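You operate a simulated robot arm through the tools that you are given. There is no shell and no other tool. Be economical: measure what you need, move in short steps, check, and stop when the job is done.

Carry out the task below with a simulated robot arm. There is one attempt and no reset: what you move stays moved.

TASK
Press the orange peel twice and set its cup on the blue tray.
Fine: leave the press slide out. Where these are worked on the way, their far stop is far enough and under half their travel is too little: press slide.

The check looks at the end state, three seconds after you hand in, the way a careful person would. Anything else that was tipped, shoved, dropped, spilled or broken makes it a failure.

THE ROBOT
A 6-joint arm with a two-finger parallel gripper, fixed in place. Base frame: the origin is at the foot of the arm, x ahead of it, y to its left, z up; the work surface is at about z = 0.804. Readings come in m, rad, newtons and seconds.
With the tool pointing down near the work surface it reaches from about 0.24 to 0.64 m from the base axis. Its first joint turns from -1.152 to 1.152 rad. Payload 2.7 kg.
The TCP is the grasp point between the finger pads, 0.023 m short of the fingertips. In the tool frame z runs along the fingers and y along their closing line. Largest opening 0.094 m; finger width 0.038, thickness 0.01; the body of the gripper, 0.054 by 0.096 m, starts 0.039 m behind the TCP.
Orientation is that of the tool frame in the base frame, as a unit quaternion [w, x, y, z]. With the fingers straight down and closing along the base's y, the tool's x points along the base's -x, its y along +y and its z along -z.

THE INTERFACE
- The arm moves only by the tool play_rows. Its argument "rows" is a list of rows, each a list of 7 numbers: the shift along the tool's x, y, z in units of 400 mm (1.0 is 400 mm), then the turn, a rotation vector about the tool's x, y, z in units of 180 degrees (1.0 is 180 degrees), then the gripper command, from -1 (fully open) to 1 (shut), values between in proportion. In form: [[x, y, z, ax, ay, az, hand], ...]. A call has 1 to 8 rows; each row is the pose to reach, as a shift and turn from the pose commanded when the call began, along the tool's axes at that moment. A call with a number of a shift or a turn outside -1 to 1 is refused whole. Rows are played at 5 a second. More than 0.05 m and 0.15 rad between two rows, or a gripper value outside its range, and nothing of the call is played. A pose out of reach is approached as far as the arm can. The call stops where the force on the tool passes 40 N (or 10 N more than at its start, if that is more) or the arm is blocked; 0.2 s more then pass. Each finger travels about 0.045 m/s and halts on what it meets, pressing with about 27 N; the grip force reading is that of the motor and also rises with nothing between the fingers. The clock runs only during rows and for 0.2 s after the last one: add rows that repeat a pose to give the fingers time. It gives the time, the measured TCP pose, the force on the tool (base axes), the opening and the grip force at its end, in the units of the frame above (readings bear some noise), with the torque about the TCP (base axes, N m) and any sound that the robot's microphone picked up, and new pictures: "show" is both (left out), scene, wrist or none.
- Cameras (640 x 400 px; columns grow to the right, rows downward): "scene" is fixed at [0.0758, -0.4327, 1.4056]; the picture's right is [0.76, -0.65, 0.00], its down [-0.37, -0.43, -0.82] and it looks along [0.53, 0.63, -0.57] (base axes); focal length 232 px, centre (320, 200). "wrist" rides on the gripper at [0.086, 0.016, -0.075] in the tool frame; the picture's right is [-0.18, 0.98, 0.00], its down [-0.58, -0.11, -0.81] and it looks along [-0.79, -0.15, 0.59] (tool axes); focal length 243 px, centre (320, 200). There is no depth. A picture from a camera that has moved, and an enlarged one, comes with that camera's place and axes in the base frame and with its lens.
- close_up(camera, box): a new picture of the part [left, top, right, bottom] of that camera's present view, enlarged. No time passes.
- hand_in(): hands the job in; it is judged then, once.

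Work in short steps. Places have to be worked out from the pictures, the camera data and where the tool is seen: move nearer, look again, correct. Check each grasp and each placing, and mend what went wrong. You have 120 turns and 200 pictures in all, those below and enlarged ones among them. Open the gripper and draw the arm clear of the work before you hand the job in, unless the task says otherwise; then end with one line.

The tools are called after "Request:" by a JSON object that holds its "op" and its "data". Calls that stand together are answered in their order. play_rows: Moves the arm, as the interface text tells. Its arguments: {"type":"object","properties":{"rows":{"type":"array"},"show":{"type":"string","enum":["both","scene","wrist","none"]}},"required":["rows"]} The other tools are called the same way: close_up (camera, box) takes an enlarged picture of a part of a camera's view; hand_in () hands the job in.

At the start:

```text
time_s: 0.0
tool_pos: [0.3048, 0.1335, 1.276]
ee_rot: [0.0, -0.001, 1.0, -0.001]
contact_force: [0.2, 0.1, -0.3]
torque: [-0.01, 0.02, 0.0]
finger_gap: 0.0942
grasp_force: 0.0
```

scene: 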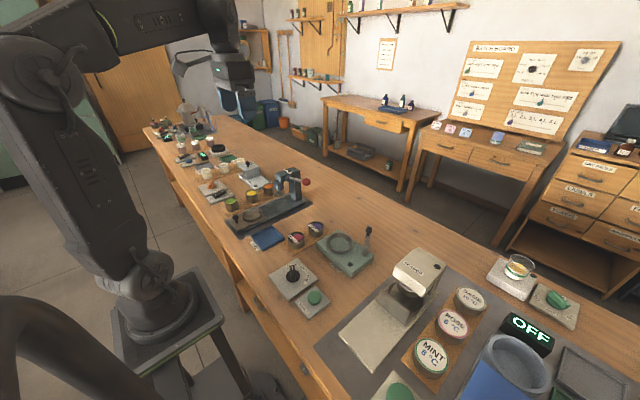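
wrist: 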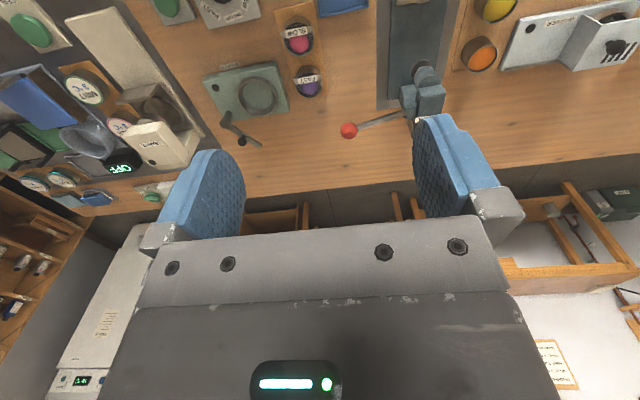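

I'll begin by enlarging the relevant regions of the scene to identify the press, the peel cups and the blue tray.

Request:
{"op": "close_up", "data": {"camera": "scene", "box": [180, 150, 390, 281]}}

Request:
{"op": "close_up", "data": {"camera": "wrist", "box": [200, 0, 640, 160]}}

Request:
{"op": "close_up", "data": {"camera": "scene", "box": [420, 30, 640, 167]}}

```text
3.05 times, centred on (285, 216) of scene
camera zoom: at [0.0758, -0.4327, 1.4056], right [0.76, -0.65, 0.0], down [-0.37, -0.43, -0.82], along [0.53, 0.63, -0.57], focal length 706 px, centre (427, 153)
```

zoom: 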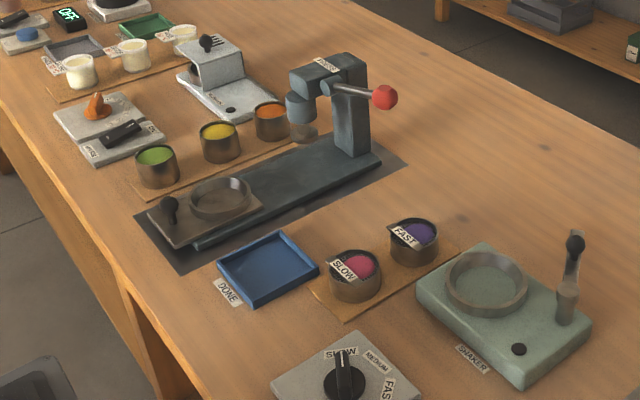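

```text
1.45 times, centred on (420, 80) of wrist
camera zoom: at [0.2183, 0.15, 1.3517], right [0.18, 0.98, 0.0], down [0.58, -0.11, 0.81], along [0.79, -0.15, -0.59], focal length 353 px, centre (174, 374)
```

zoom: 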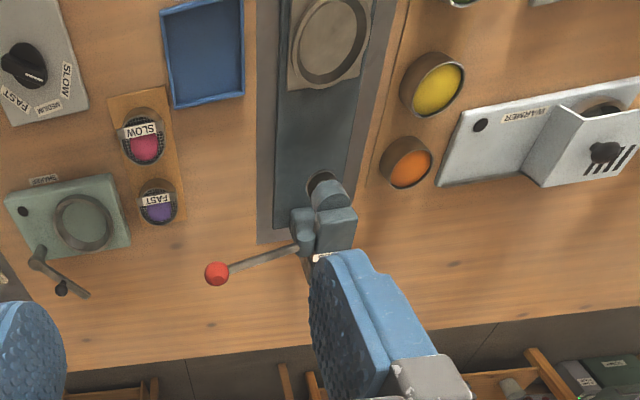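

```text
2.91 times, centred on (530, 98) of scene
camera zoom: at [0.0758, -0.4327, 1.4056], right [0.76, -0.65, 0.0], down [-0.37, -0.43, -0.82], along [0.53, 0.63, -0.57], focal length 674 px, centre (-291, 495)
```

zoom: 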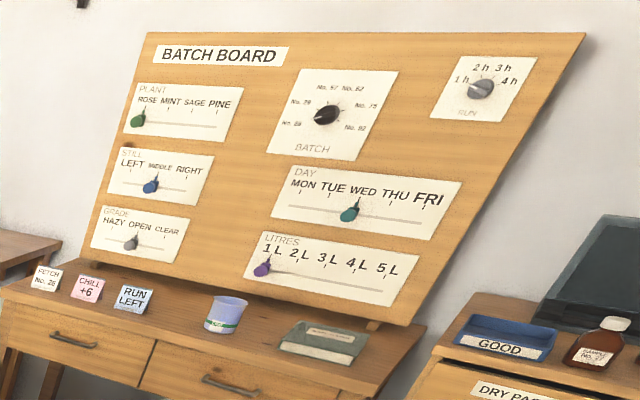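

The press (slide out, seat ring at about [0.339,0.294]) has its lever ball near [0.50,0.149,0.99]. The orange cup is near [0.475,0.405] and the blue DONE tray near [0.331,0.162]. I'll move above and behind the cup for a better look.

Request:
{"op": "play_rows", "data": {"rows": [[-0.03, 0.095, 0.05, 0, 0, 0, -1], [-0.06, 0.19, 0.1, 0, 0, 0, -1], [-0.09, 0.285, 0.15, 0, 0, 0, -1], [-0.12, 0.38, 0.2, 0, 0, 0, -1], [-0.15, 0.475, 0.25, 0, 0, 0, -1], [-0.18, 0.57, 0.3, 0, 0, 0, -1], [-0.2, 0.666, 0.35, 0, 0, 0, -1], [-0.2, 0.666, 0.35, 0, 0, 0, -1]]}}

```text
time_s: 1.8
tool_pos: [0.3814, 0.4011, 1.1343]
ee_rot: [0.0, -0.001, 1.0, 0.0]
contact_force: [-0.2, 0.3, -0.2]
torque: [-0.02, 0.03, 0.01]
finger_gap: 0.0942
grasp_force: 0.1
camera wrist: at [0.2964, 0.4155, 1.2094], right [0.18, 0.98, 0.0], down [0.58, -0.11, 0.81], along [0.79, -0.15, -0.59], focal length 243 px, centre (320, 200)
```

scene: 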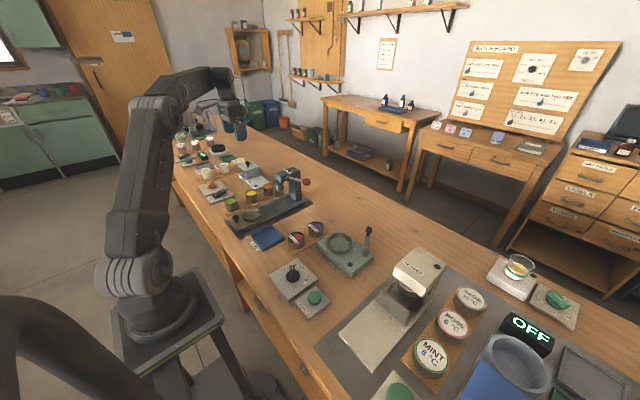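
wrist: 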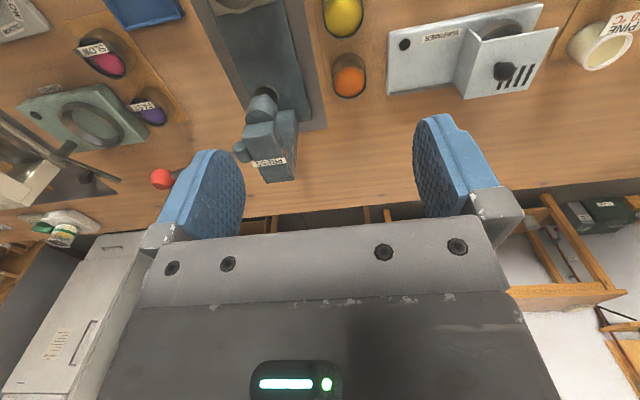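

The orange cup appears at about [0.48,0.415]. I'll approach lower, over the yellow-orange row, and look again.

Request:
{"op": "play_rows", "data": {"rows": [[-0.03, 0.01, 0.08, 0, 0, 0, -1], [-0.08, 0.02, 0.16, 0, 0, 0, -1], [-0.12, 0.035, 0.26, 0, 0, 0, -1], [-0.12, 0.035, 0.26, 0, 0, 0, -1]]}}

Request:
{"op": "close_up", "data": {"camera": "scene", "box": [200, 130, 328, 210]}}

```text
time_s: 2.8
tool_pos: [0.4295, 0.4139, 1.0304]
ee_rot: [0.0, 0.0, 1.0, 0.0]
contact_force: [0.5, 0.5, -0.3]
torque: [0.03, 0.0, 0.03]
finger_gap: 0.0938
grasp_force: 0.0
camera wrist: at [0.343, 0.4292, 1.1062], right [0.18, 0.98, 0.0], down [0.58, -0.11, 0.81], along [0.79, -0.15, -0.59], focal length 243 px, centre (320, 200)
```

scene: 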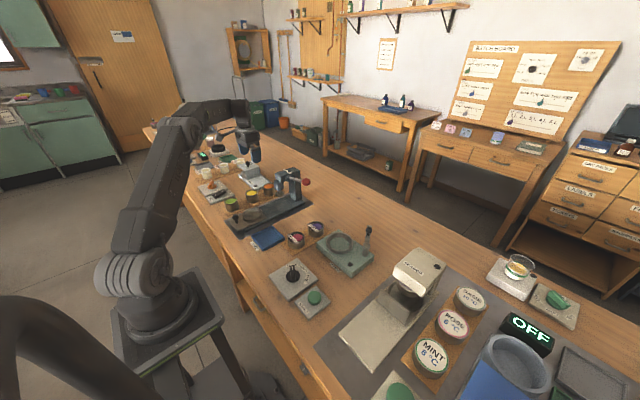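
wrist: 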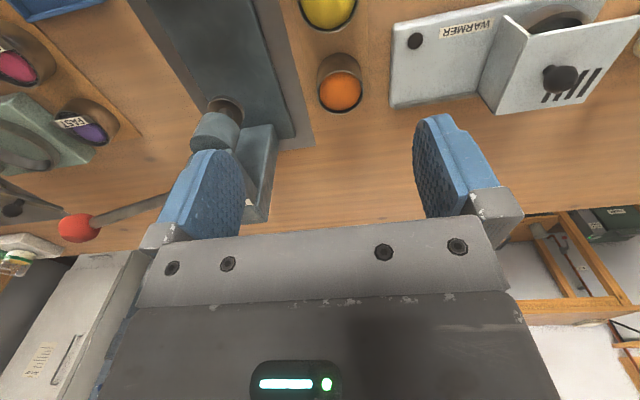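

```text
5.00 times, centred on (264, 170) of scene
camera zoom: at [0.0758, -0.4327, 1.4056], right [0.76, -0.65, 0.0], down [-0.37, -0.43, -0.82], along [0.53, 0.63, -0.57], focal length 1159 px, centre (600, 350)
```

zoom: 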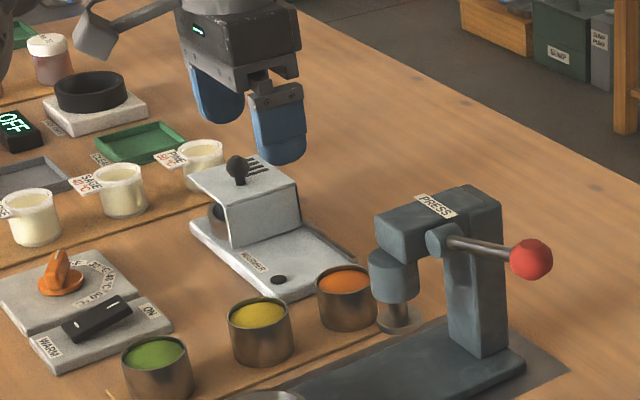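

The orange cup is at about [0.486,0.422], roughly 5 cm wide and 4 cm tall, with the warmer edge near y=0.48. I'll narrow the fingers a little, move over the cup, and go part of the way down.

Request:
{"op": "play_rows", "data": {"rows": [[-0.06, 0.01, 0.05, 0, 0, 0, -0.68], [-0.125, 0.02, 0.12, 0, 0, 0, -0.68], [-0.125, 0.02, 0.22, 0, 0, 0, -0.68], [-0.125, 0.02, 0.32, 0, 0, 0, -0.68], [-0.125, 0.02, 0.32, 0, 0, 0, -0.68]], "show": "wrist"}}

Request:
{"op": "close_up", "data": {"camera": "scene", "box": [200, 130, 328, 210]}}

```text
time_s: 4.0
tool_pos: [0.4819, 0.4239, 0.9027]
ee_rot: [0.001, 0.0, 1.0, 0.0]
contact_force: [0.0, -0.2, 0.1]
torque: [0.0, -0.02, 0.0]
finger_gap: 0.0791
grasp_force: 0.1
out of reach, approached as far as the arm can: row 2
camera wrist: at [0.3958, 0.4388, 0.9793], right [0.18, 0.98, 0.0], down [0.58, -0.11, 0.81], along [0.79, -0.15, -0.59], focal length 243 px, centre (320, 200)
```

wrist: 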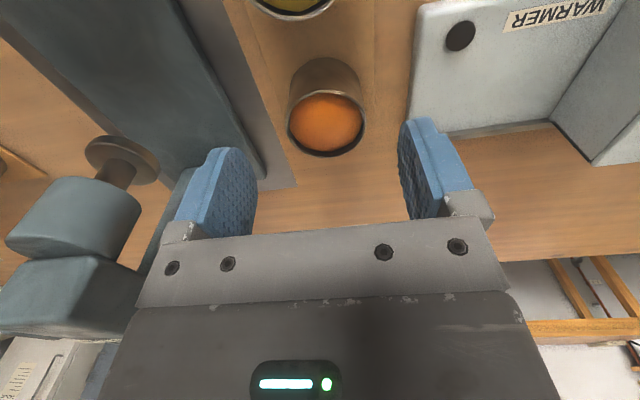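

```text
5.00 times, centred on (264, 170) of scene
camera zoom: at [0.0758, -0.4327, 1.4056], right [0.76, -0.65, 0.0], down [-0.37, -0.43, -0.82], along [0.53, 0.63, -0.57], focal length 1159 px, centre (600, 350)
```

zoom: 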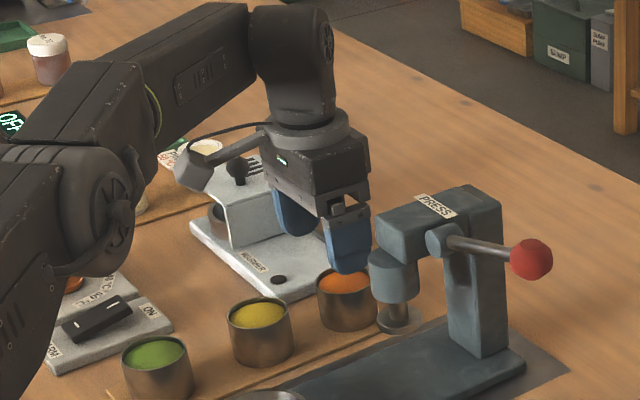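

The cup centre is at about [0.494,0.425] with the rim at z≈0.848, and the fingers straddle it. I'll go down with the TCP at rim height, reaching slightly further forward, then close.

Request:
{"op": "play_rows", "data": {"rows": [[-0.01, 0.005, 0.07, 0, 0, 0, -0.68], [-0.022, 0.005, 0.14, 0, 0, 0, -0.68], [-0.022, 0.005, 0.145, 0, 0, 0, -0.68]], "show": "wrist"}}

Request:
{"op": "close_up", "data": {"camera": "scene", "box": [200, 130, 328, 210]}}

```text
time_s: 4.8
tool_pos: [0.4869, 0.4195, 0.8478]
ee_rot: [0.001, 0.0, 1.0, 0.0]
contact_force: [0.4, -0.4, 0.3]
torque: [0.05, -0.02, 0.01]
finger_gap: 0.0789
grasp_force: 0.0
out of reach, approached as far as the arm can: row 1, 2, 3
camera wrist: at [0.4004, 0.4358, 0.9224], right [0.18, 0.98, 0.0], down [0.58, -0.11, 0.81], along [0.79, -0.15, -0.59], focal length 243 px, centre (320, 200)
```

wrist: 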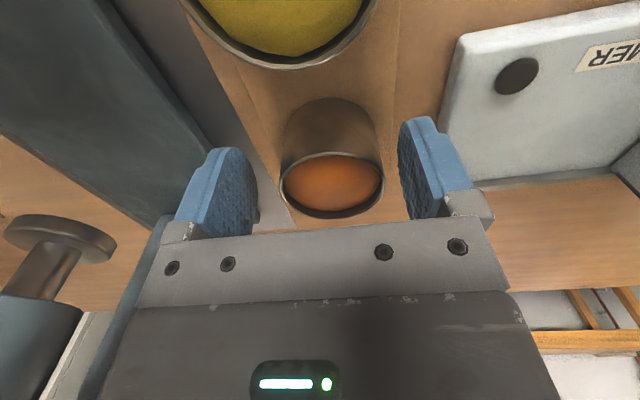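

```text
5.00 times, centred on (264, 170) of scene
camera zoom: at [0.0758, -0.4327, 1.4056], right [0.76, -0.65, 0.0], down [-0.37, -0.43, -0.82], along [0.53, 0.63, -0.57], focal length 1159 px, centre (600, 350)
```

zoom: 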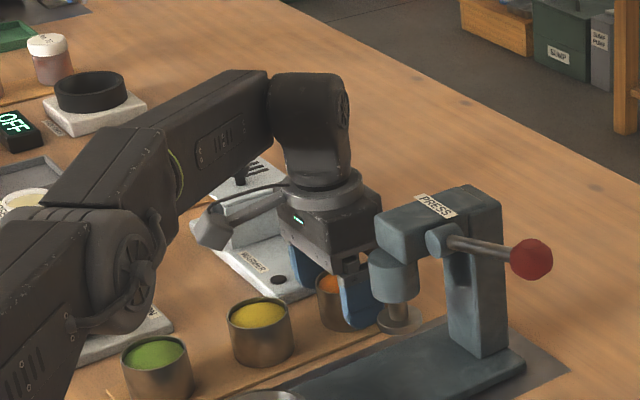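

The cup sits between the fingers, about 5 mm toward +y. I'll nudge to centre and close gently.

Request:
{"op": "play_rows", "data": {"rows": [[0.015, 0.01, 0, 0, 0, 0, -0.68], [0.015, 0.01, 0, 0, 0, 0, -0.3], [0.015, 0.01, 0, 0, 0, 0, 0.2], [0.015, 0.01, 0, 0, 0, 0, 0.3], [0.015, 0.01, 0, 0, 0, 0, 0.3]], "show": "wrist"}}

```text
time_s: 6.0
tool_pos: [0.4809, 0.4244, 0.8471]
ee_rot: [0.002, 0.0, 1.0, 0.0]
contact_force: [-0.3, 0.3, 0.1]
torque: [0.03, 0.03, 0.0]
finger_gap: 0.0534
grasp_force: 27.1
camera wrist: at [0.3944, 0.4393, 0.9225], right [0.18, 0.98, 0.0], down [0.58, -0.11, 0.81], along [0.79, -0.15, -0.59], focal length 243 px, centre (320, 200)
```

wrist: 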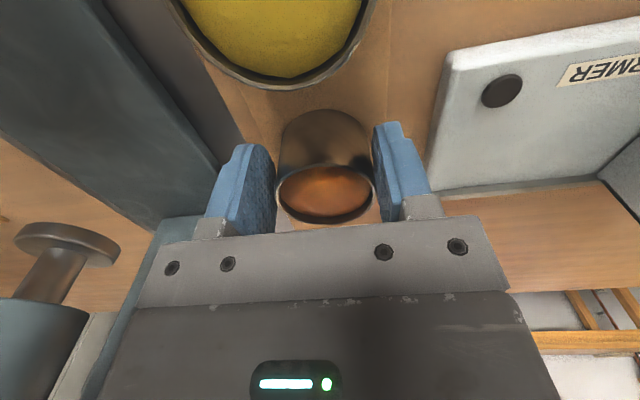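

The grasp holds at 0.053 m. I'll lift straight up, then carry the cup back toward the slide's seat ring.

Request:
{"op": "play_rows", "data": {"rows": [[0.0, 0, -0.08, 0, 0, 0, 0.3], [0.02, 0, -0.18, 0, 0, 0, 0.3], [0.1, -0.03, -0.25, 0, 0, 0, 0.3], [0.19, -0.1, -0.25, 0, 0, 0, 0.3], [0.28, -0.17, -0.25, 0, 0, 0, 0.3], [0.37, -0.24, -0.25, 0, 0, 0, 0.3], [0.42, -0.31, -0.25, 0, 0, 0, 0.3], [0.42, -0.31, -0.25, 0, 0, 0, 0.3]]}}

Request:
{"op": "close_up", "data": {"camera": "scene", "box": [200, 150, 328, 230]}}

```text
time_s: 7.8
tool_pos: [0.3095, 0.3007, 0.9486]
ee_rot: [0.001, 0.0, 1.0, -0.001]
contact_force: [0.8, 0.4, -0.3]
torque: [-0.02, 0.02, 0.03]
finger_gap: 0.0328
grasp_force: 0.0
camera wrist: at [0.2231, 0.3156, 1.0234], right [0.18, 0.98, 0.0], down [0.58, -0.11, 0.81], along [0.79, -0.15, -0.59], focal length 243 px, centre (320, 200)
```

scene: 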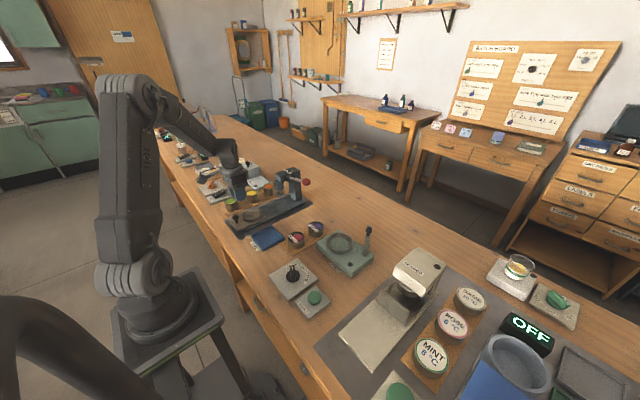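
wrist: 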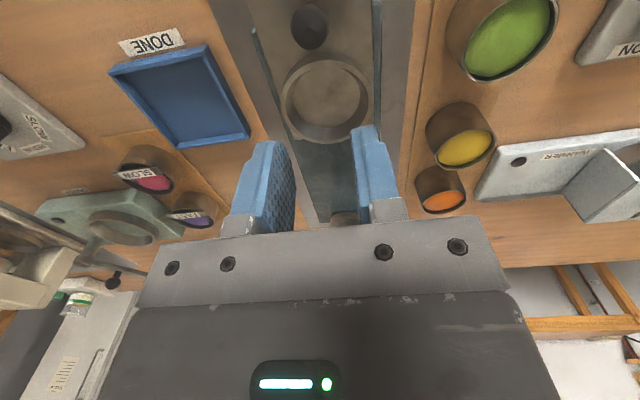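

```text
5.00 times, centred on (264, 190) of scene
camera zoom: at [0.0757, -0.4328, 1.4056], right [0.76, -0.65, 0.0], down [-0.37, -0.43, -0.82], along [0.53, 0.63, -0.57], focal length 1159 px, centre (600, 250)
```

zoom: 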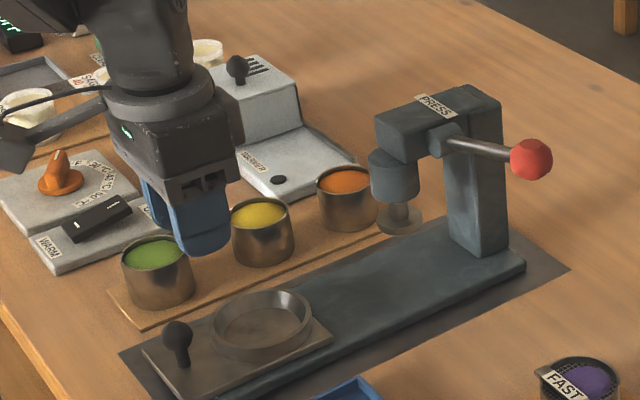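

The cup slipped out of the grasp and is still standing upright in its original place. I'll go back over it with the fingers open for a lower, firmer, better-centred grip.

Request:
{"op": "play_rows", "data": {"rows": [[-0.09, 0.06, -0.02, 0, 0, 0, -0.68], [-0.18, 0.13, -0.02, 0, 0, 0, -0.68], [-0.27, 0.2, -0.02, 0, 0, 0, -0.68], [-0.36, 0.26, -0.02, 0, 0, 0, -0.68], [-0.425, 0.312, 0.03, 0, 0, 0, -0.68], [-0.425, 0.312, 0.1, 0, 0, 0, -0.68], [-0.425, 0.312, 0.1, 0, 0, 0, -0.68]], "show": "wrist"}}

```text
time_s: 9.4
tool_pos: [0.4826, 0.4272, 0.9087]
ee_rot: [0.0, 0.0, 1.0, 0.001]
contact_force: [-0.2, 0.2, 0.2]
torque: [0.0, 0.0, -0.01]
finger_gap: 0.0791
grasp_force: 0.1
camera wrist: at [0.3952, 0.4419, 0.9851], right [0.18, 0.98, 0.0], down [0.58, -0.11, 0.81], along [0.79, -0.15, -0.59], focal length 243 px, centre (320, 200)
```

wrist: 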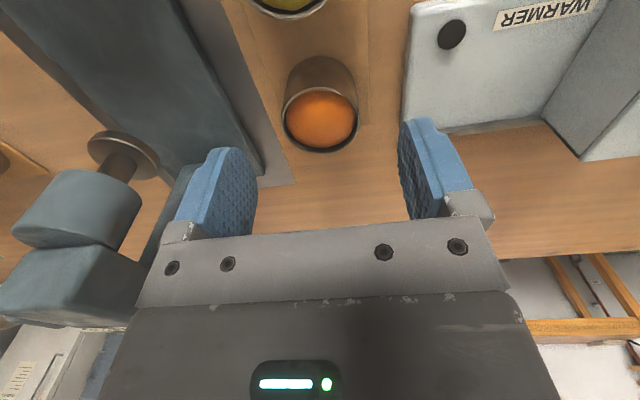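

The cup is unmoved at about [0.490,0.425]. I'll go down to TCP z≈0.840, close fully, and lift slowly by a small amount to test.

Request:
{"op": "play_rows", "data": {"rows": [[-0.01, -0.004, 0.09, 0, 0, 0, -0.68], [-0.015, -0.004, 0.17, 0, 0, 0, -0.68], [-0.015, -0.004, 0.17, 0, 0, 0, -0.68], [-0.015, -0.004, 0.17, 0, 0, 0, 0], [-0.015, -0.004, 0.17, 0, 0, 0, 1], [-0.015, -0.004, 0.17, 0, 0, 0, 1], [-0.015, -0.004, 0.17, 0, 0, 0, 1]], "show": "wrist"}}

Request:
{"op": "close_up", "data": {"camera": "scene", "box": [220, 150, 300, 200]}}

```text
time_s: 11.0
tool_pos: [0.4849, 0.422, 0.8417]
ee_rot: [0.001, 0.0, 1.0, 0.0]
contact_force: [-2.2, 1.6, 4.3]
torque: [0.0, 0.09, 0.01]
finger_gap: 0.0535
grasp_force: 27.2
out of reach, approached as far as the arm can: row 2, 3, 4, 5, 6, 7
camera wrist: at [0.3992, 0.4371, 0.9168], right [0.18, 0.98, 0.0], down [0.58, -0.11, 0.81], along [0.79, -0.15, -0.59], focal length 243 px, centre (320, 200)
```

wrist: 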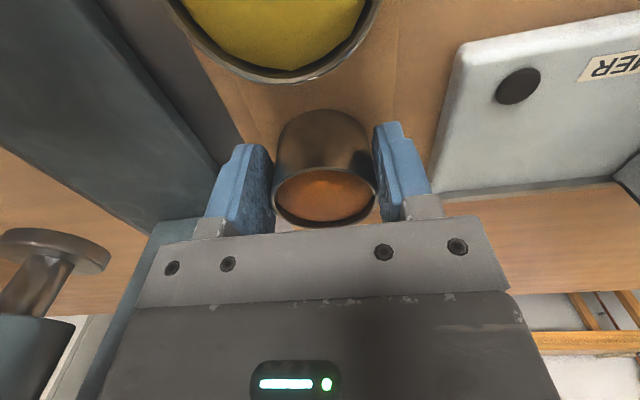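

```text
8.00 times, centred on (260, 175) of scene
camera zoom: at [0.0757, -0.4328, 1.4056], right [0.76, -0.65, 0.0], down [-0.37, -0.43, -0.82], along [0.53, 0.63, -0.57], focal length 1854 px, centre (800, 400)
```

zoom: 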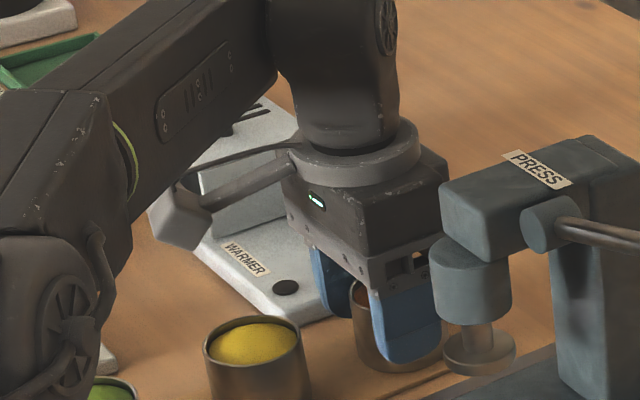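

The fingers hold the cup at 0.0535 m. I'll lift slowly by about 2 cm and check.

Request:
{"op": "play_rows", "data": {"rows": [[0.0, 0, -0.01, 0, 0, 0, 1], [0.0, 0, -0.02, 0, 0, 0, 1], [0.0, 0, -0.03, 0, 0, 0, 1], [0.0, 0, -0.04, 0, 0, 0, 1], [0.0, 0, -0.05, 0, 0, 0, 1], [0, 0, -0.05, 0, 0, 0, 1]], "show": "wrist"}}

Request:
{"op": "close_up", "data": {"camera": "scene", "box": [220, 150, 300, 200]}}

```text
time_s: 12.4
tool_pos: [0.4855, 0.4204, 0.8602]
ee_rot: [0.001, 0.0, 1.0, -0.001]
contact_force: [0.4, 0.7, -0.6]
torque: [-0.01, 0.01, 0.01]
finger_gap: 0.0535
grasp_force: 27.2
camera wrist: at [0.3995, 0.4365, 0.9359], right [0.18, 0.98, 0.0], down [0.58, -0.11, 0.81], along [0.79, -0.15, -0.59], focal length 243 px, centre (320, 200)
```

wrist: 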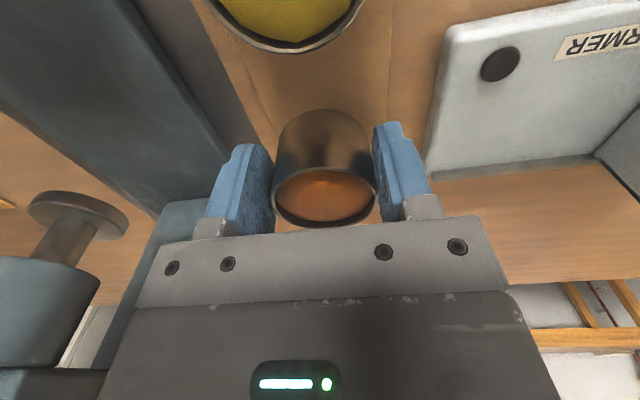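

```text
8.00 times, centred on (260, 175) of scene
camera zoom: at [0.0758, -0.4327, 1.4056], right [0.76, -0.65, 0.0], down [-0.37, -0.43, -0.82], along [0.53, 0.63, -0.57], focal length 1854 px, centre (800, 400)
```

zoom: 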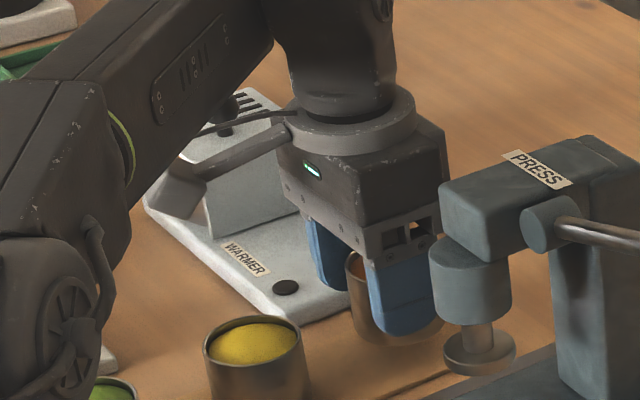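

The cup is off the board and level. I'll raise it further at a gentle pace and start drawing back.

Request:
{"op": "play_rows", "data": {"rows": [[0.0, 0, -0.04, 0, 0, 0, 1], [0.01, 0, -0.09, 0, 0, 0, 1], [0.03, 0, -0.14, 0, 0, 0, 1], [0.07, 0, -0.18, 0, 0, 0, 1], [0.13, -0.02, -0.18, 0, 0, 0, 1], [0.19, -0.06, -0.18, 0, 0, 0, 1], [0.25, -0.12, -0.18, 0, 0, 0, 1], [0.3, -0.18, -0.18, 0, 0, 0, 1]], "show": "wrist"}}

Request:
{"op": "close_up", "data": {"camera": "scene", "box": [200, 150, 328, 230]}}

```text
time_s: 14.2
tool_pos: [0.3659, 0.3511, 0.9291]
ee_rot: [0.001, 0.0, 1.0, 0.001]
contact_force: [0.0, 0.1, -1.4]
torque: [0.01, 0.01, -0.01]
finger_gap: 0.0535
grasp_force: 27.2
out of reach, approached as far as the arm can: row 3, 4
camera wrist: at [0.2801, 0.366, 1.0036], right [0.18, 0.98, 0.0], down [0.58, -0.11, 0.81], along [0.79, -0.15, -0.59], focal length 243 px, centre (320, 200)
```

wrist: 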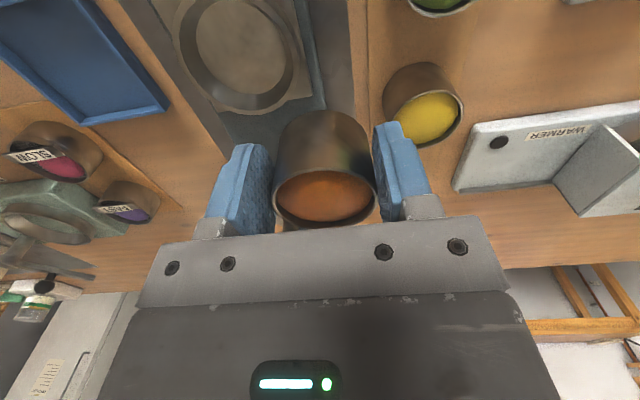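

```text
5.00 times, centred on (264, 190) of scene
camera zoom: at [0.0758, -0.4327, 1.4056], right [0.76, -0.65, 0.0], down [-0.37, -0.43, -0.82], along [0.53, 0.63, -0.57], focal length 1159 px, centre (600, 250)
```

zoom: 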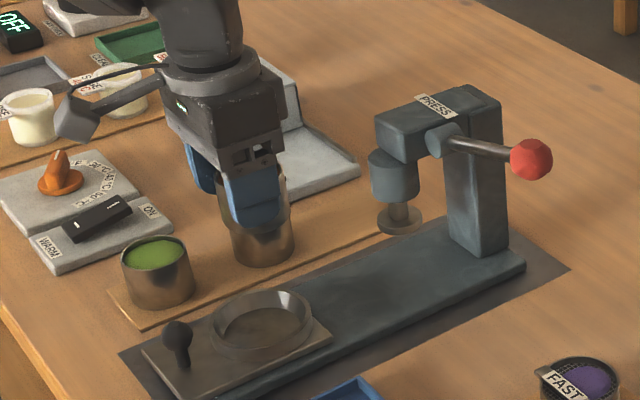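

The cup hangs centred between the fingers. I'll move it above the ring at about [0.334,0.298] and lower it a bit to check alignment.

Request:
{"op": "play_rows", "data": {"rows": [[0.04, -0.06, 0, 0, 0, 0, 1], [0.08, -0.13, 0, 0, 0, 0, 1], [0.08, -0.13, 0.03, 0, 0, 0, 1], [0.08, -0.13, 0.06, 0, 0, 0, 1], [0.08, -0.13, 0.06, 0, 0, 0, 1]], "show": "wrist"}}

Request:
{"op": "close_up", "data": {"camera": "scene", "box": [210, 180, 290, 230]}}

```text
time_s: 15.4
tool_pos: [0.3344, 0.2978, 0.9073]
ee_rot: [0.001, 0.0, 1.0, 0.0]
contact_force: [0.3, 0.5, -0.7]
torque: [0.01, -0.03, 0.0]
finger_gap: 0.0536
grasp_force: 27.1
camera wrist: at [0.2473, 0.3128, 0.9823], right [0.18, 0.98, 0.0], down [0.58, -0.11, 0.81], along [0.79, -0.15, -0.59], focal length 243 px, centre (320, 200)
```

wrist: 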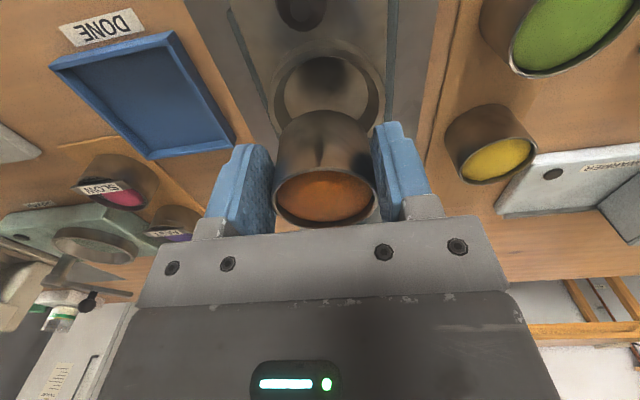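

```text
8.00 times, centred on (250, 205) of scene
camera zoom: at [0.0758, -0.4327, 1.4056], right [0.76, -0.65, 0.0], down [-0.37, -0.43, -0.82], along [0.53, 0.63, -0.57], focal length 1854 px, centre (880, 160)
```

zoom: 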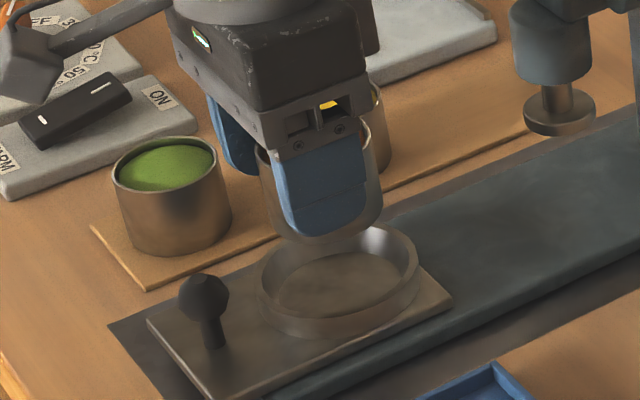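

Alignment looks good (ring about 2–3 mm further in x). I'll lower the cup in small steps, watching the force.

Request:
{"op": "play_rows", "data": {"rows": [[-0.006, 0, 0.02, 0, 0, 0, 1], [-0.006, 0, 0.04, 0, 0, 0, 1], [-0.006, 0, 0.06, 0, 0, 0, 1], [-0.006, 0, 0.075, 0, 0, 0, 1], [-0.006, 0, 0.075, 0, 0, 0, 1]], "show": "wrist"}}

Request:
{"op": "close_up", "data": {"camera": "scene", "box": [210, 180, 290, 230]}}

```text
time_s: 16.6
tool_pos: [0.3358, 0.2986, 0.8777]
ee_rot: [0.001, 0.0, 1.0, 0.0]
contact_force: [-0.3, 0.4, -1.6]
torque: [0.01, 0.0, 0.0]
finger_gap: 0.0534
grasp_force: 26.8
camera wrist: at [0.2493, 0.3133, 0.9533], right [0.18, 0.98, 0.0], down [0.58, -0.11, 0.81], along [0.79, -0.15, -0.59], focal length 243 px, centre (320, 200)
```

wrist: 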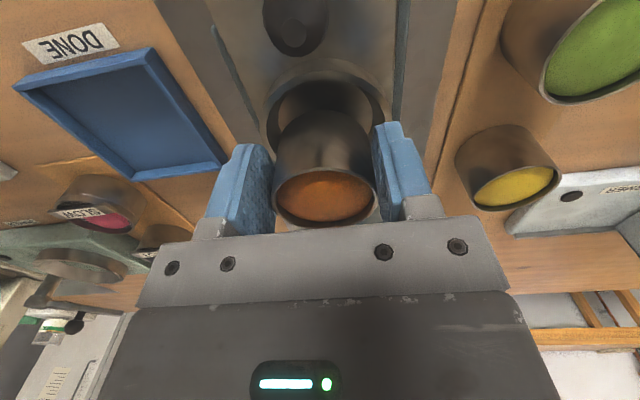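

```text
8.00 times, centred on (250, 205) of scene
camera zoom: at [0.0758, -0.4327, 1.4056], right [0.76, -0.65, 0.0], down [-0.37, -0.43, -0.82], along [0.53, 0.63, -0.57], focal length 1854 px, centre (880, 160)
```

zoom: 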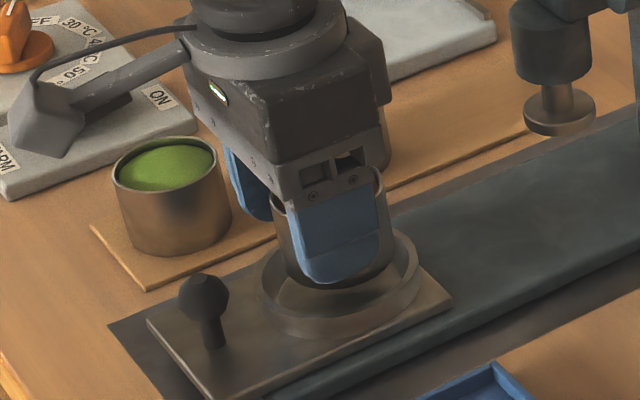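

The cup is centred over the ring with its bottom at about z=0.84. I'll keep lowering in 3–4 mm steps.

Request:
{"op": "play_rows", "data": {"rows": [[0, 0, 0.008, 0, 0, 0, 1], [0, 0, 0.016, 0, 0, 0, 1], [0, 0, 0.024, 0, 0, 0, 1], [0, 0, 0.03, 0, 0, 0, 1], [0, 0, 0.03, 0, 0, 0, 1]], "show": "wrist"}}

Request:
{"op": "close_up", "data": {"camera": "scene", "box": [210, 180, 290, 230]}}

```text
time_s: 17.8
tool_pos: [0.3346, 0.2995, 0.8671]
ee_rot: [0.001, 0.0, 1.0, 0.001]
contact_force: [0.0, -0.7, -1.0]
torque: [-0.02, 0.05, 0.03]
finger_gap: 0.0533
grasp_force: 27.5
camera wrist: at [0.2484, 0.3135, 0.9422], right [0.18, 0.98, 0.0], down [0.58, -0.11, 0.81], along [0.79, -0.15, -0.59], focal length 243 px, centre (320, 200)
```

wrist: 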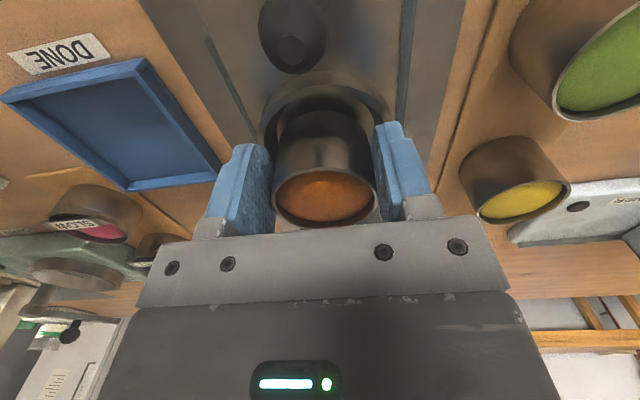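

```text
8.00 times, centred on (250, 205) of scene
camera zoom: at [0.0758, -0.4327, 1.4056], right [0.76, -0.65, 0.0], down [-0.37, -0.43, -0.82], along [0.53, 0.63, -0.57], focal length 1854 px, centre (880, 160)
```

zoom: 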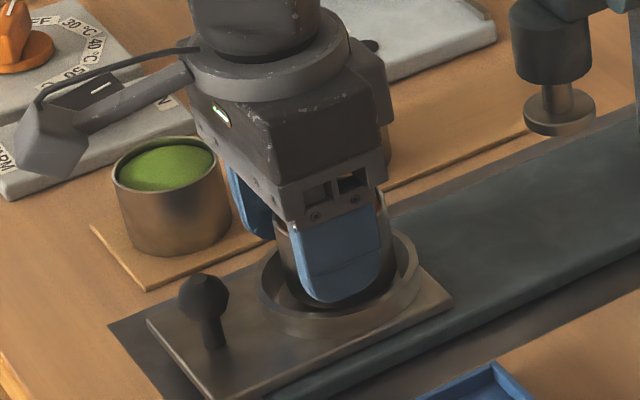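

No contact yet and the cup is entering the ring. I'll continue down with smaller steps.

Request:
{"op": "play_rows", "data": {"rows": [[0, 0, 0.005, 0, 0, 0, 1], [0, 0, 0.01, 0, 0, 0, 1], [0, 0, 0.015, 0, 0, 0, 1], [0, 0, 0.02, 0, 0, 0, 1], [0, 0, 0.02, 0, 0, 0, 1]], "show": "none"}}

Request:
{"op": "close_up", "data": {"camera": "scene", "box": [210, 180, 290, 230]}}

```text
time_s: 19.0
tool_pos: [0.3357, 0.2977, 0.8594]
ee_rot: [0.0, 0.001, 1.0, 0.001]
contact_force: [-0.7, -2.5, 15.7]
torque: [-0.25, -0.04, -0.07]
finger_gap: 0.0536
grasp_force: 26.7
```

```text
8.00 times, centred on (250, 205) of scene
camera zoom: at [0.0756, -0.4329, 1.4056], right [0.76, -0.65, 0.0], down [-0.37, -0.43, -0.82], along [0.53, 0.63, -0.57], focal length 1854 px, centre (880, 160)
```

zoom: 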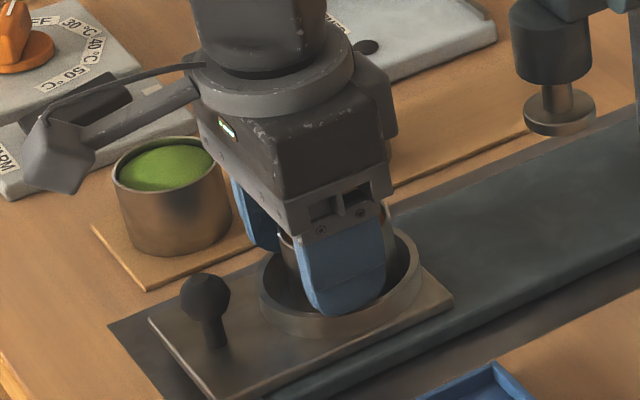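

Contact at 16 N: the cup is down or nearly so. I'll back off 1.5 mm, open a little to release, and rise.

Request:
{"op": "play_rows", "data": {"rows": [[0, 0, 0.015, 0, 0, 0, 1], [0, 0, 0.015, 0, 0, 0, -0.2], [0, 0, 0.015, 0, 0, 0, -0.4], [0, 0, 0.015, 0, 0, 0, -0.45], [0, 0, -0.02, 0, 0, 0, -0.5], [0, 0, -0.06, 0, 0, 0, -0.5], [0, 0, -0.12, 0, 0, 0, -0.5]], "show": "wrist"}}

Request:
{"op": "close_up", "data": {"camera": "scene", "box": [210, 180, 290, 230]}}

```text
time_s: 19.4
tool_pos: [0.3366, 0.3001, 0.8576]
ee_rot: [0.005, 0.0, 1.0, 0.002]
contact_force: [-0.9, 0.6, 3.8]
torque: [-0.07, 0.09, -0.05]
finger_gap: 0.0561
grasp_force: 0.0
stopped in row 2: the force on the tool passed its limit at 43 N (the readings are from after the stop); the commanded pose is now the measured one
camera wrist: at [0.25, 0.3143, 0.932], right [0.18, 0.98, 0.01], down [0.57, -0.11, 0.81], along [0.8, -0.14, -0.59], focal length 243 px, centre (320, 200)
```

wrist: 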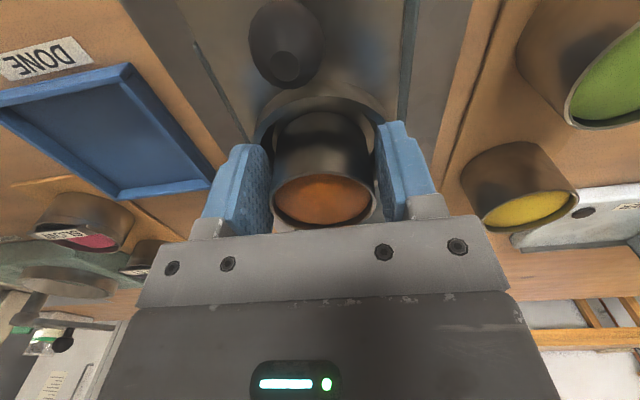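

```text
8.00 times, centred on (250, 205) of scene
camera zoom: at [0.0757, -0.4327, 1.4056], right [0.76, -0.65, 0.0], down [-0.37, -0.43, -0.82], along [0.53, 0.63, -0.57], focal length 1854 px, centre (880, 160)
```

zoom: 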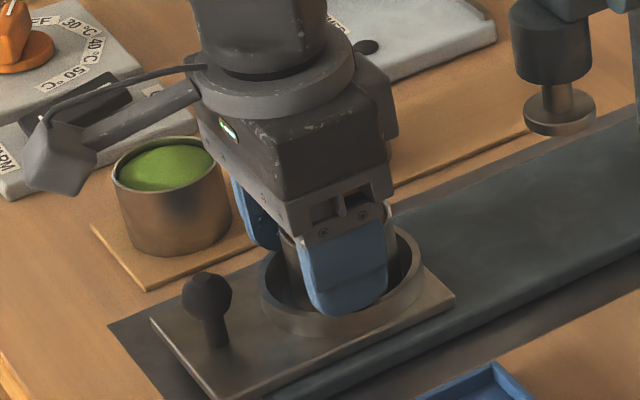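

I pressed down instead of up by mistake, and the call stopped on force. Nothing appears displaced. Now I'll rise 4 mm with the fingers unchanged, then open and rise clear.

Request:
{"op": "play_rows", "data": {"rows": [[0, 0, -0.005, 0, 0, 0, -0.2], [0, 0, -0.01, 0, 0, 0, -0.2], [0, 0, -0.01, 0, 0, 0, -0.4], [0, 0, -0.01, 0, 0, 0, -0.5], [0, 0, -0.03, 0, 0, 0, -0.5], [0, 0, -0.07, 0, 0, 0, -0.5], [0, 0, -0.13, 0, 0, 0, -0.5]], "show": "wrist"}}

Request:
{"op": "close_up", "data": {"camera": "scene", "box": [210, 180, 290, 230]}}

```text
time_s: 21.0
tool_pos: [0.3356, 0.2984, 0.9085]
ee_rot: [0.003, 0.0, 1.0, 0.003]
contact_force: [-0.4, -0.1, 0.3]
torque: [0.02, -0.02, 0.0]
finger_gap: 0.0705
grasp_force: 0.1
camera wrist: at [0.2477, 0.3128, 0.9828], right [0.18, 0.98, 0.01], down [0.58, -0.11, 0.81], along [0.8, -0.15, -0.59], focal length 243 px, centre (320, 200)
```

wrist: 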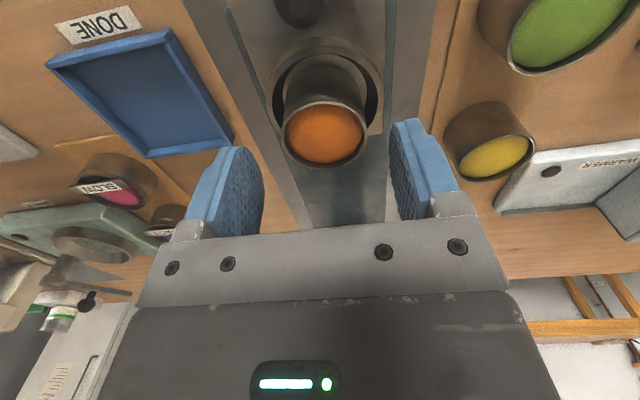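

```text
8.00 times, centred on (250, 205) of scene
camera zoom: at [0.0758, -0.4327, 1.4056], right [0.76, -0.65, 0.0], down [-0.37, -0.43, -0.82], along [0.53, 0.63, -0.57], focal length 1854 px, centre (880, 160)
```

zoom: 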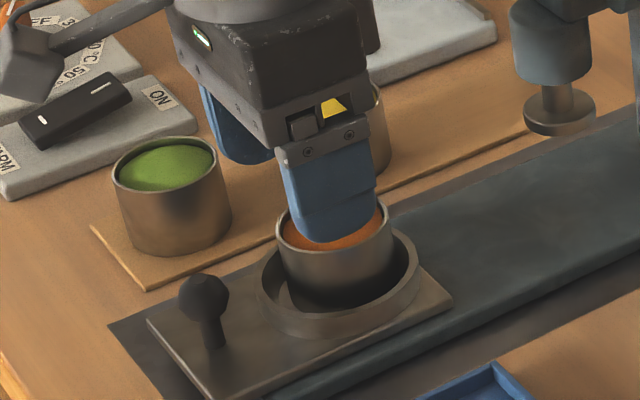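

The cup now sits in the slide's ring. Next I'll grip the slide's knob (ball near [0.277,0.300,0.849]) with the tool leaning back about 20° so the gripper body stays clear of the press head. First I'll hover above the knob and look.

Request:
{"op": "play_rows", "data": {"rows": [[0, 0, -0.05, 0, 0, 0, -0.5], [0.07, 0.002, -0.05, 0, -0.037, 0, -0.3], [0.145, 0.003, -0.05, 0, -0.074, 0, -0.06], [0.145, 0.003, -0.05, 0, -0.111, 0, -0.06], [0.145, 0.003, 0.02, 0, -0.111, 0, -0.06], [0.145, 0.003, 0.02, 0, -0.111, 0, -0.06]]}}

Request:
{"op": "close_up", "data": {"camera": "scene", "box": [210, 180, 290, 230]}}

```text
time_s: 22.4
tool_pos: [0.2772, 0.2997, 0.9022]
ee_rot: [0.177, 0.001, 0.984, 0.003]
contact_force: [0.1, 0.0, 1.1]
torque: [0.02, -0.03, 0.04]
finger_gap: 0.05
grasp_force: 0.0
camera wrist: at [0.171, 0.3142, 0.9426], right [0.17, 0.98, 0.07], down [0.26, -0.11, 0.96], along [0.95, -0.15, -0.28], focal length 243 px, centre (320, 200)
```

scene: 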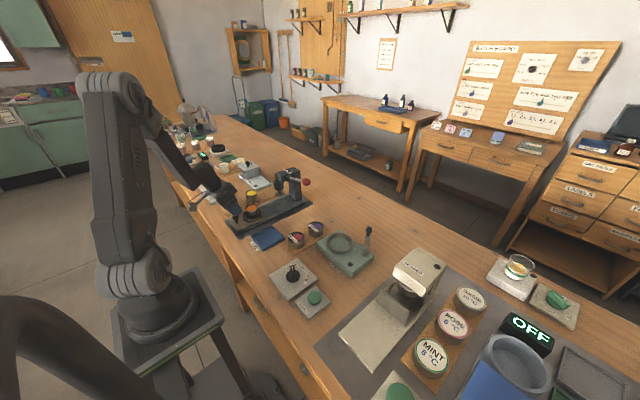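
wrist: 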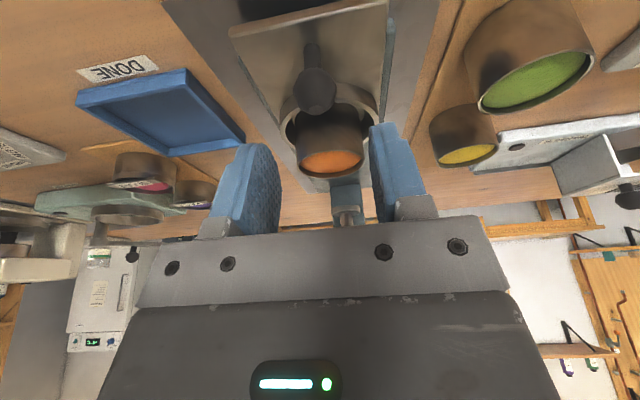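

```text
8.00 times, centred on (250, 205) of scene
camera zoom: at [0.0758, -0.4327, 1.4056], right [0.76, -0.65, 0.0], down [-0.37, -0.43, -0.82], along [0.53, 0.63, -0.57], focal length 1854 px, centre (880, 160)
```

zoom: 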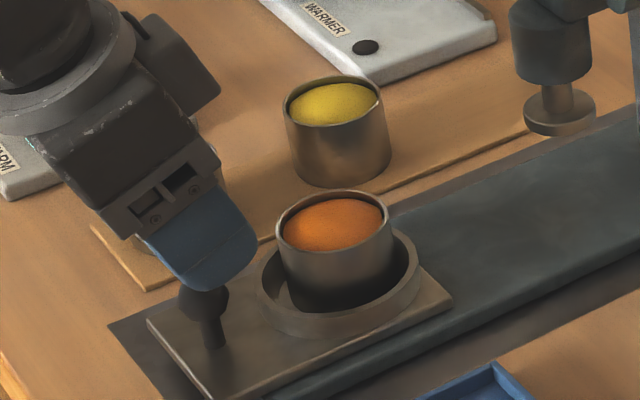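

The ball is centred between the fingers at about [0.281,0.299,0.85]. I'll go down vertically in base axes to z≈0.857 and close on the ball.

Request:
{"op": "play_rows", "data": {"rows": [[0.02, 0, 0.05, 0, 0, 0, -0.06], [0.0415, 0, 0.1046, 0, 0, 0, -0.06], [0.0415, 0, 0.1046, 0, 0, 0, -0.06], [0.0415, 0, 0.1046, 0, 0, 0, 0.5], [0.0415, 0, 0.1046, 0, 0, 0, 1], [0.0415, 0, 0.1046, 0, 0, 0, 1]], "show": "wrist"}}

Request:
{"op": "close_up", "data": {"camera": "scene", "box": [210, 180, 290, 230]}}

```text
time_s: 23.8
tool_pos: [0.276, 0.2997, 0.8539]
ee_rot: [0.177, 0.001, 0.984, 0.002]
contact_force: [0.1, -2.1, -2.8]
torque: [-0.04, -0.27, -0.02]
finger_gap: 0.0237
grasp_force: 44.9
camera wrist: at [0.1699, 0.315, 0.8958], right [0.17, 0.98, 0.07], down [0.26, -0.11, 0.96], along [0.95, -0.15, -0.28], focal length 243 px, centre (320, 200)
```

wrist: 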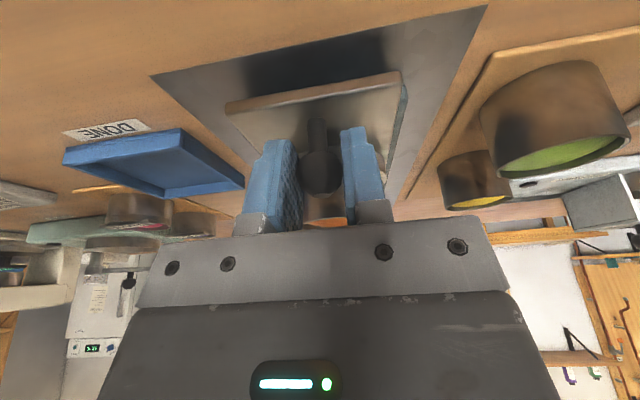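

```text
8.00 times, centred on (250, 205) of scene
camera zoom: at [0.0758, -0.4328, 1.4056], right [0.76, -0.65, 0.0], down [-0.37, -0.43, -0.82], along [0.53, 0.63, -0.57], focal length 1854 px, centre (880, 160)
```

zoom: 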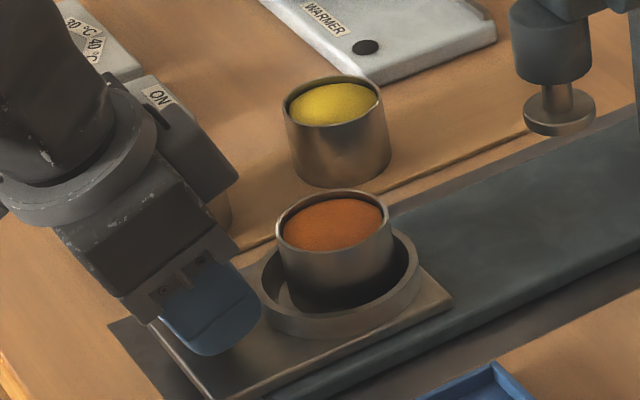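

The knob is held (gap 0.0237). I'll push the slide forward along +x by 6 cm, slowly.

Request:
{"op": "play_rows", "data": {"rows": [[-0.0234, 0, 0.0087, 0, 0, 0, 1], [-0.0469, 0, 0.0174, 0, 0, 0, 1], [-0.0703, 0, 0.0261, 0, 0, 0, 1], [-0.0937, 0, 0.0348, 0, 0, 0, 1], [-0.1172, 0, 0.0435, 0, 0, 0, 1], [-0.1406, 0, 0.0522, 0, 0, 0, 1]], "show": "wrist"}}

Request:
{"op": "close_up", "data": {"camera": "scene", "box": [220, 150, 316, 210]}}

```text
time_s: 25.2
tool_pos: [0.3363, 0.2989, 0.856]
ee_rot: [0.176, 0.001, 0.984, 0.001]
contact_force: [-1.3, -10.0, -13.1]
torque: [-0.04, 0.3, -0.13]
finger_gap: 0.0237
grasp_force: 44.8
camera wrist: at [0.2303, 0.3153, 0.896], right [0.17, 0.98, 0.07], down [0.27, -0.11, 0.96], along [0.95, -0.15, -0.28], focal length 243 px, centre (320, 200)
```

wrist: 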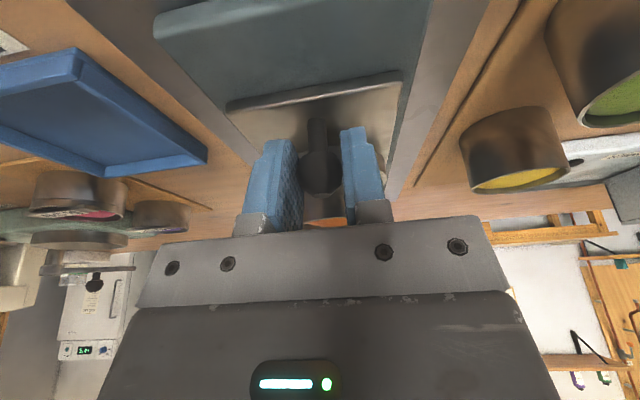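

```text
6.67 times, centred on (268, 180) of scene
camera zoom: at [0.0759, -0.4329, 1.4056], right [0.76, -0.65, 0.0], down [-0.37, -0.43, -0.82], along [0.53, 0.63, -0.57], focal length 1545 px, centre (667, 333)
```

zoom: 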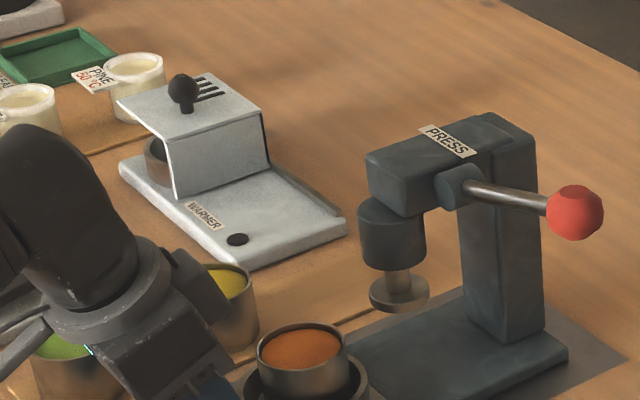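

The slide moves; side and vertical forces are building (rail tugs toward −y and −z), so I compensate a few mm while pushing another 6 cm.

Request:
{"op": "play_rows", "data": {"rows": [[0.0012, -0.005, 0.005, 0, 0, 0, 1], [-0.026, -0.006, 0.0165, 0, 0, 0, 1], [-0.054, -0.007, 0.028, 0, 0, 0, 1], [-0.082, -0.008, 0.039, 0, 0, 0, 1], [-0.11, -0.009, 0.05, 0, 0, 0, 1], [-0.137, -0.01, 0.0615, 0, 0, 0, 1]], "show": "wrist"}}

Request:
{"op": "close_up", "data": {"camera": "scene", "box": [220, 150, 316, 210]}}

```text
time_s: 26.6
tool_pos: [0.3995, 0.2994, 0.8557]
ee_rot: [0.18, -0.002, 0.984, 0.007]
contact_force: [-1.0, 20.9, 19.8]
torque: [0.04, 0.2, -0.03]
finger_gap: 0.0233
grasp_force: 44.7
camera wrist: at [0.2921, 0.3139, 0.8953], right [0.17, 0.98, 0.08], down [0.26, -0.12, 0.96], along [0.95, -0.14, -0.27], focal length 243 px, centre (320, 200)
```

wrist: 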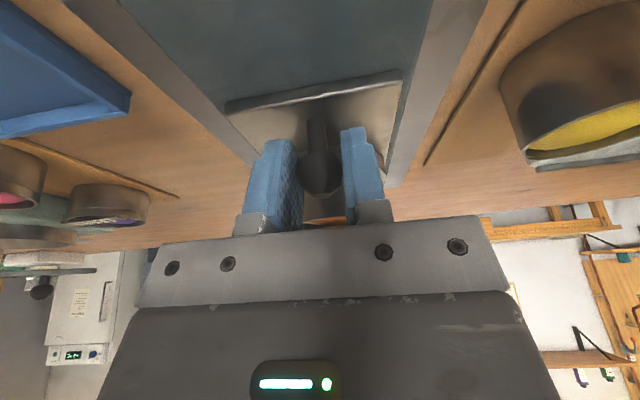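

```text
6.67 times, centred on (268, 180) of scene
camera zoom: at [0.0755, -0.4324, 1.4058], right [0.76, -0.65, 0.0], down [-0.37, -0.43, -0.82], along [0.53, 0.63, -0.57], focal length 1545 px, centre (667, 333)
```

zoom: 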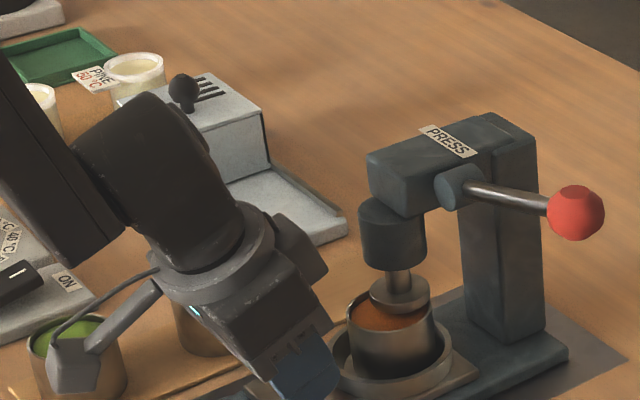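

Overcorrected slightly (now +20 N in y and z). I'll relieve that first, then continue gently toward the far stop.

Request:
{"op": "play_rows", "data": {"rows": [[-0.002, 0.005, -0.0055, 0, 0, 0, 1], [-0.016, 0.005, -0.0005, 0, 0, 0, 1], [-0.03, 0.005, 0.005, 0, 0, 0, 1], [-0.045, 0.005, 0.01, 0, 0, 0, 1], [-0.0585, 0.005, 0.015, 0, 0, 0, 1], [-0.0725, 0.005, 0.02, 0, 0, 0, 1]], "show": "none"}}

Request:
{"op": "close_up", "data": {"camera": "scene", "box": [240, 150, 336, 210]}}

```text
time_s: 27.6
tool_pos: [0.4114, 0.2993, 0.8539]
ee_rot: [0.177, -0.001, 0.984, 0.003]
contact_force: [-11.7, -1.3, 8.7]
torque: [-0.05, 0.49, 0.01]
finger_gap: 0.0235
grasp_force: 45.2
stopped in row 5: the force on the tool passed its limit at 47 N (the readings are from after the stop); the commanded pose is now the measured one
```

```text
6.67 times, centred on (288, 180) of scene
camera zoom: at [0.0754, -0.4329, 1.4056], right [0.76, -0.65, 0.0], down [-0.37, -0.43, -0.82], along [0.53, 0.63, -0.57], focal length 1545 px, centre (533, 333)
```

zoom: 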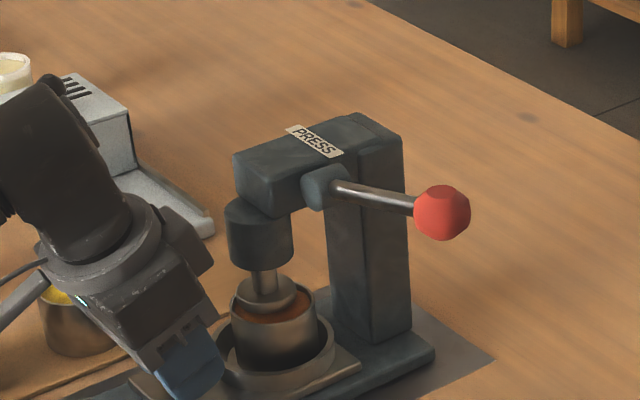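

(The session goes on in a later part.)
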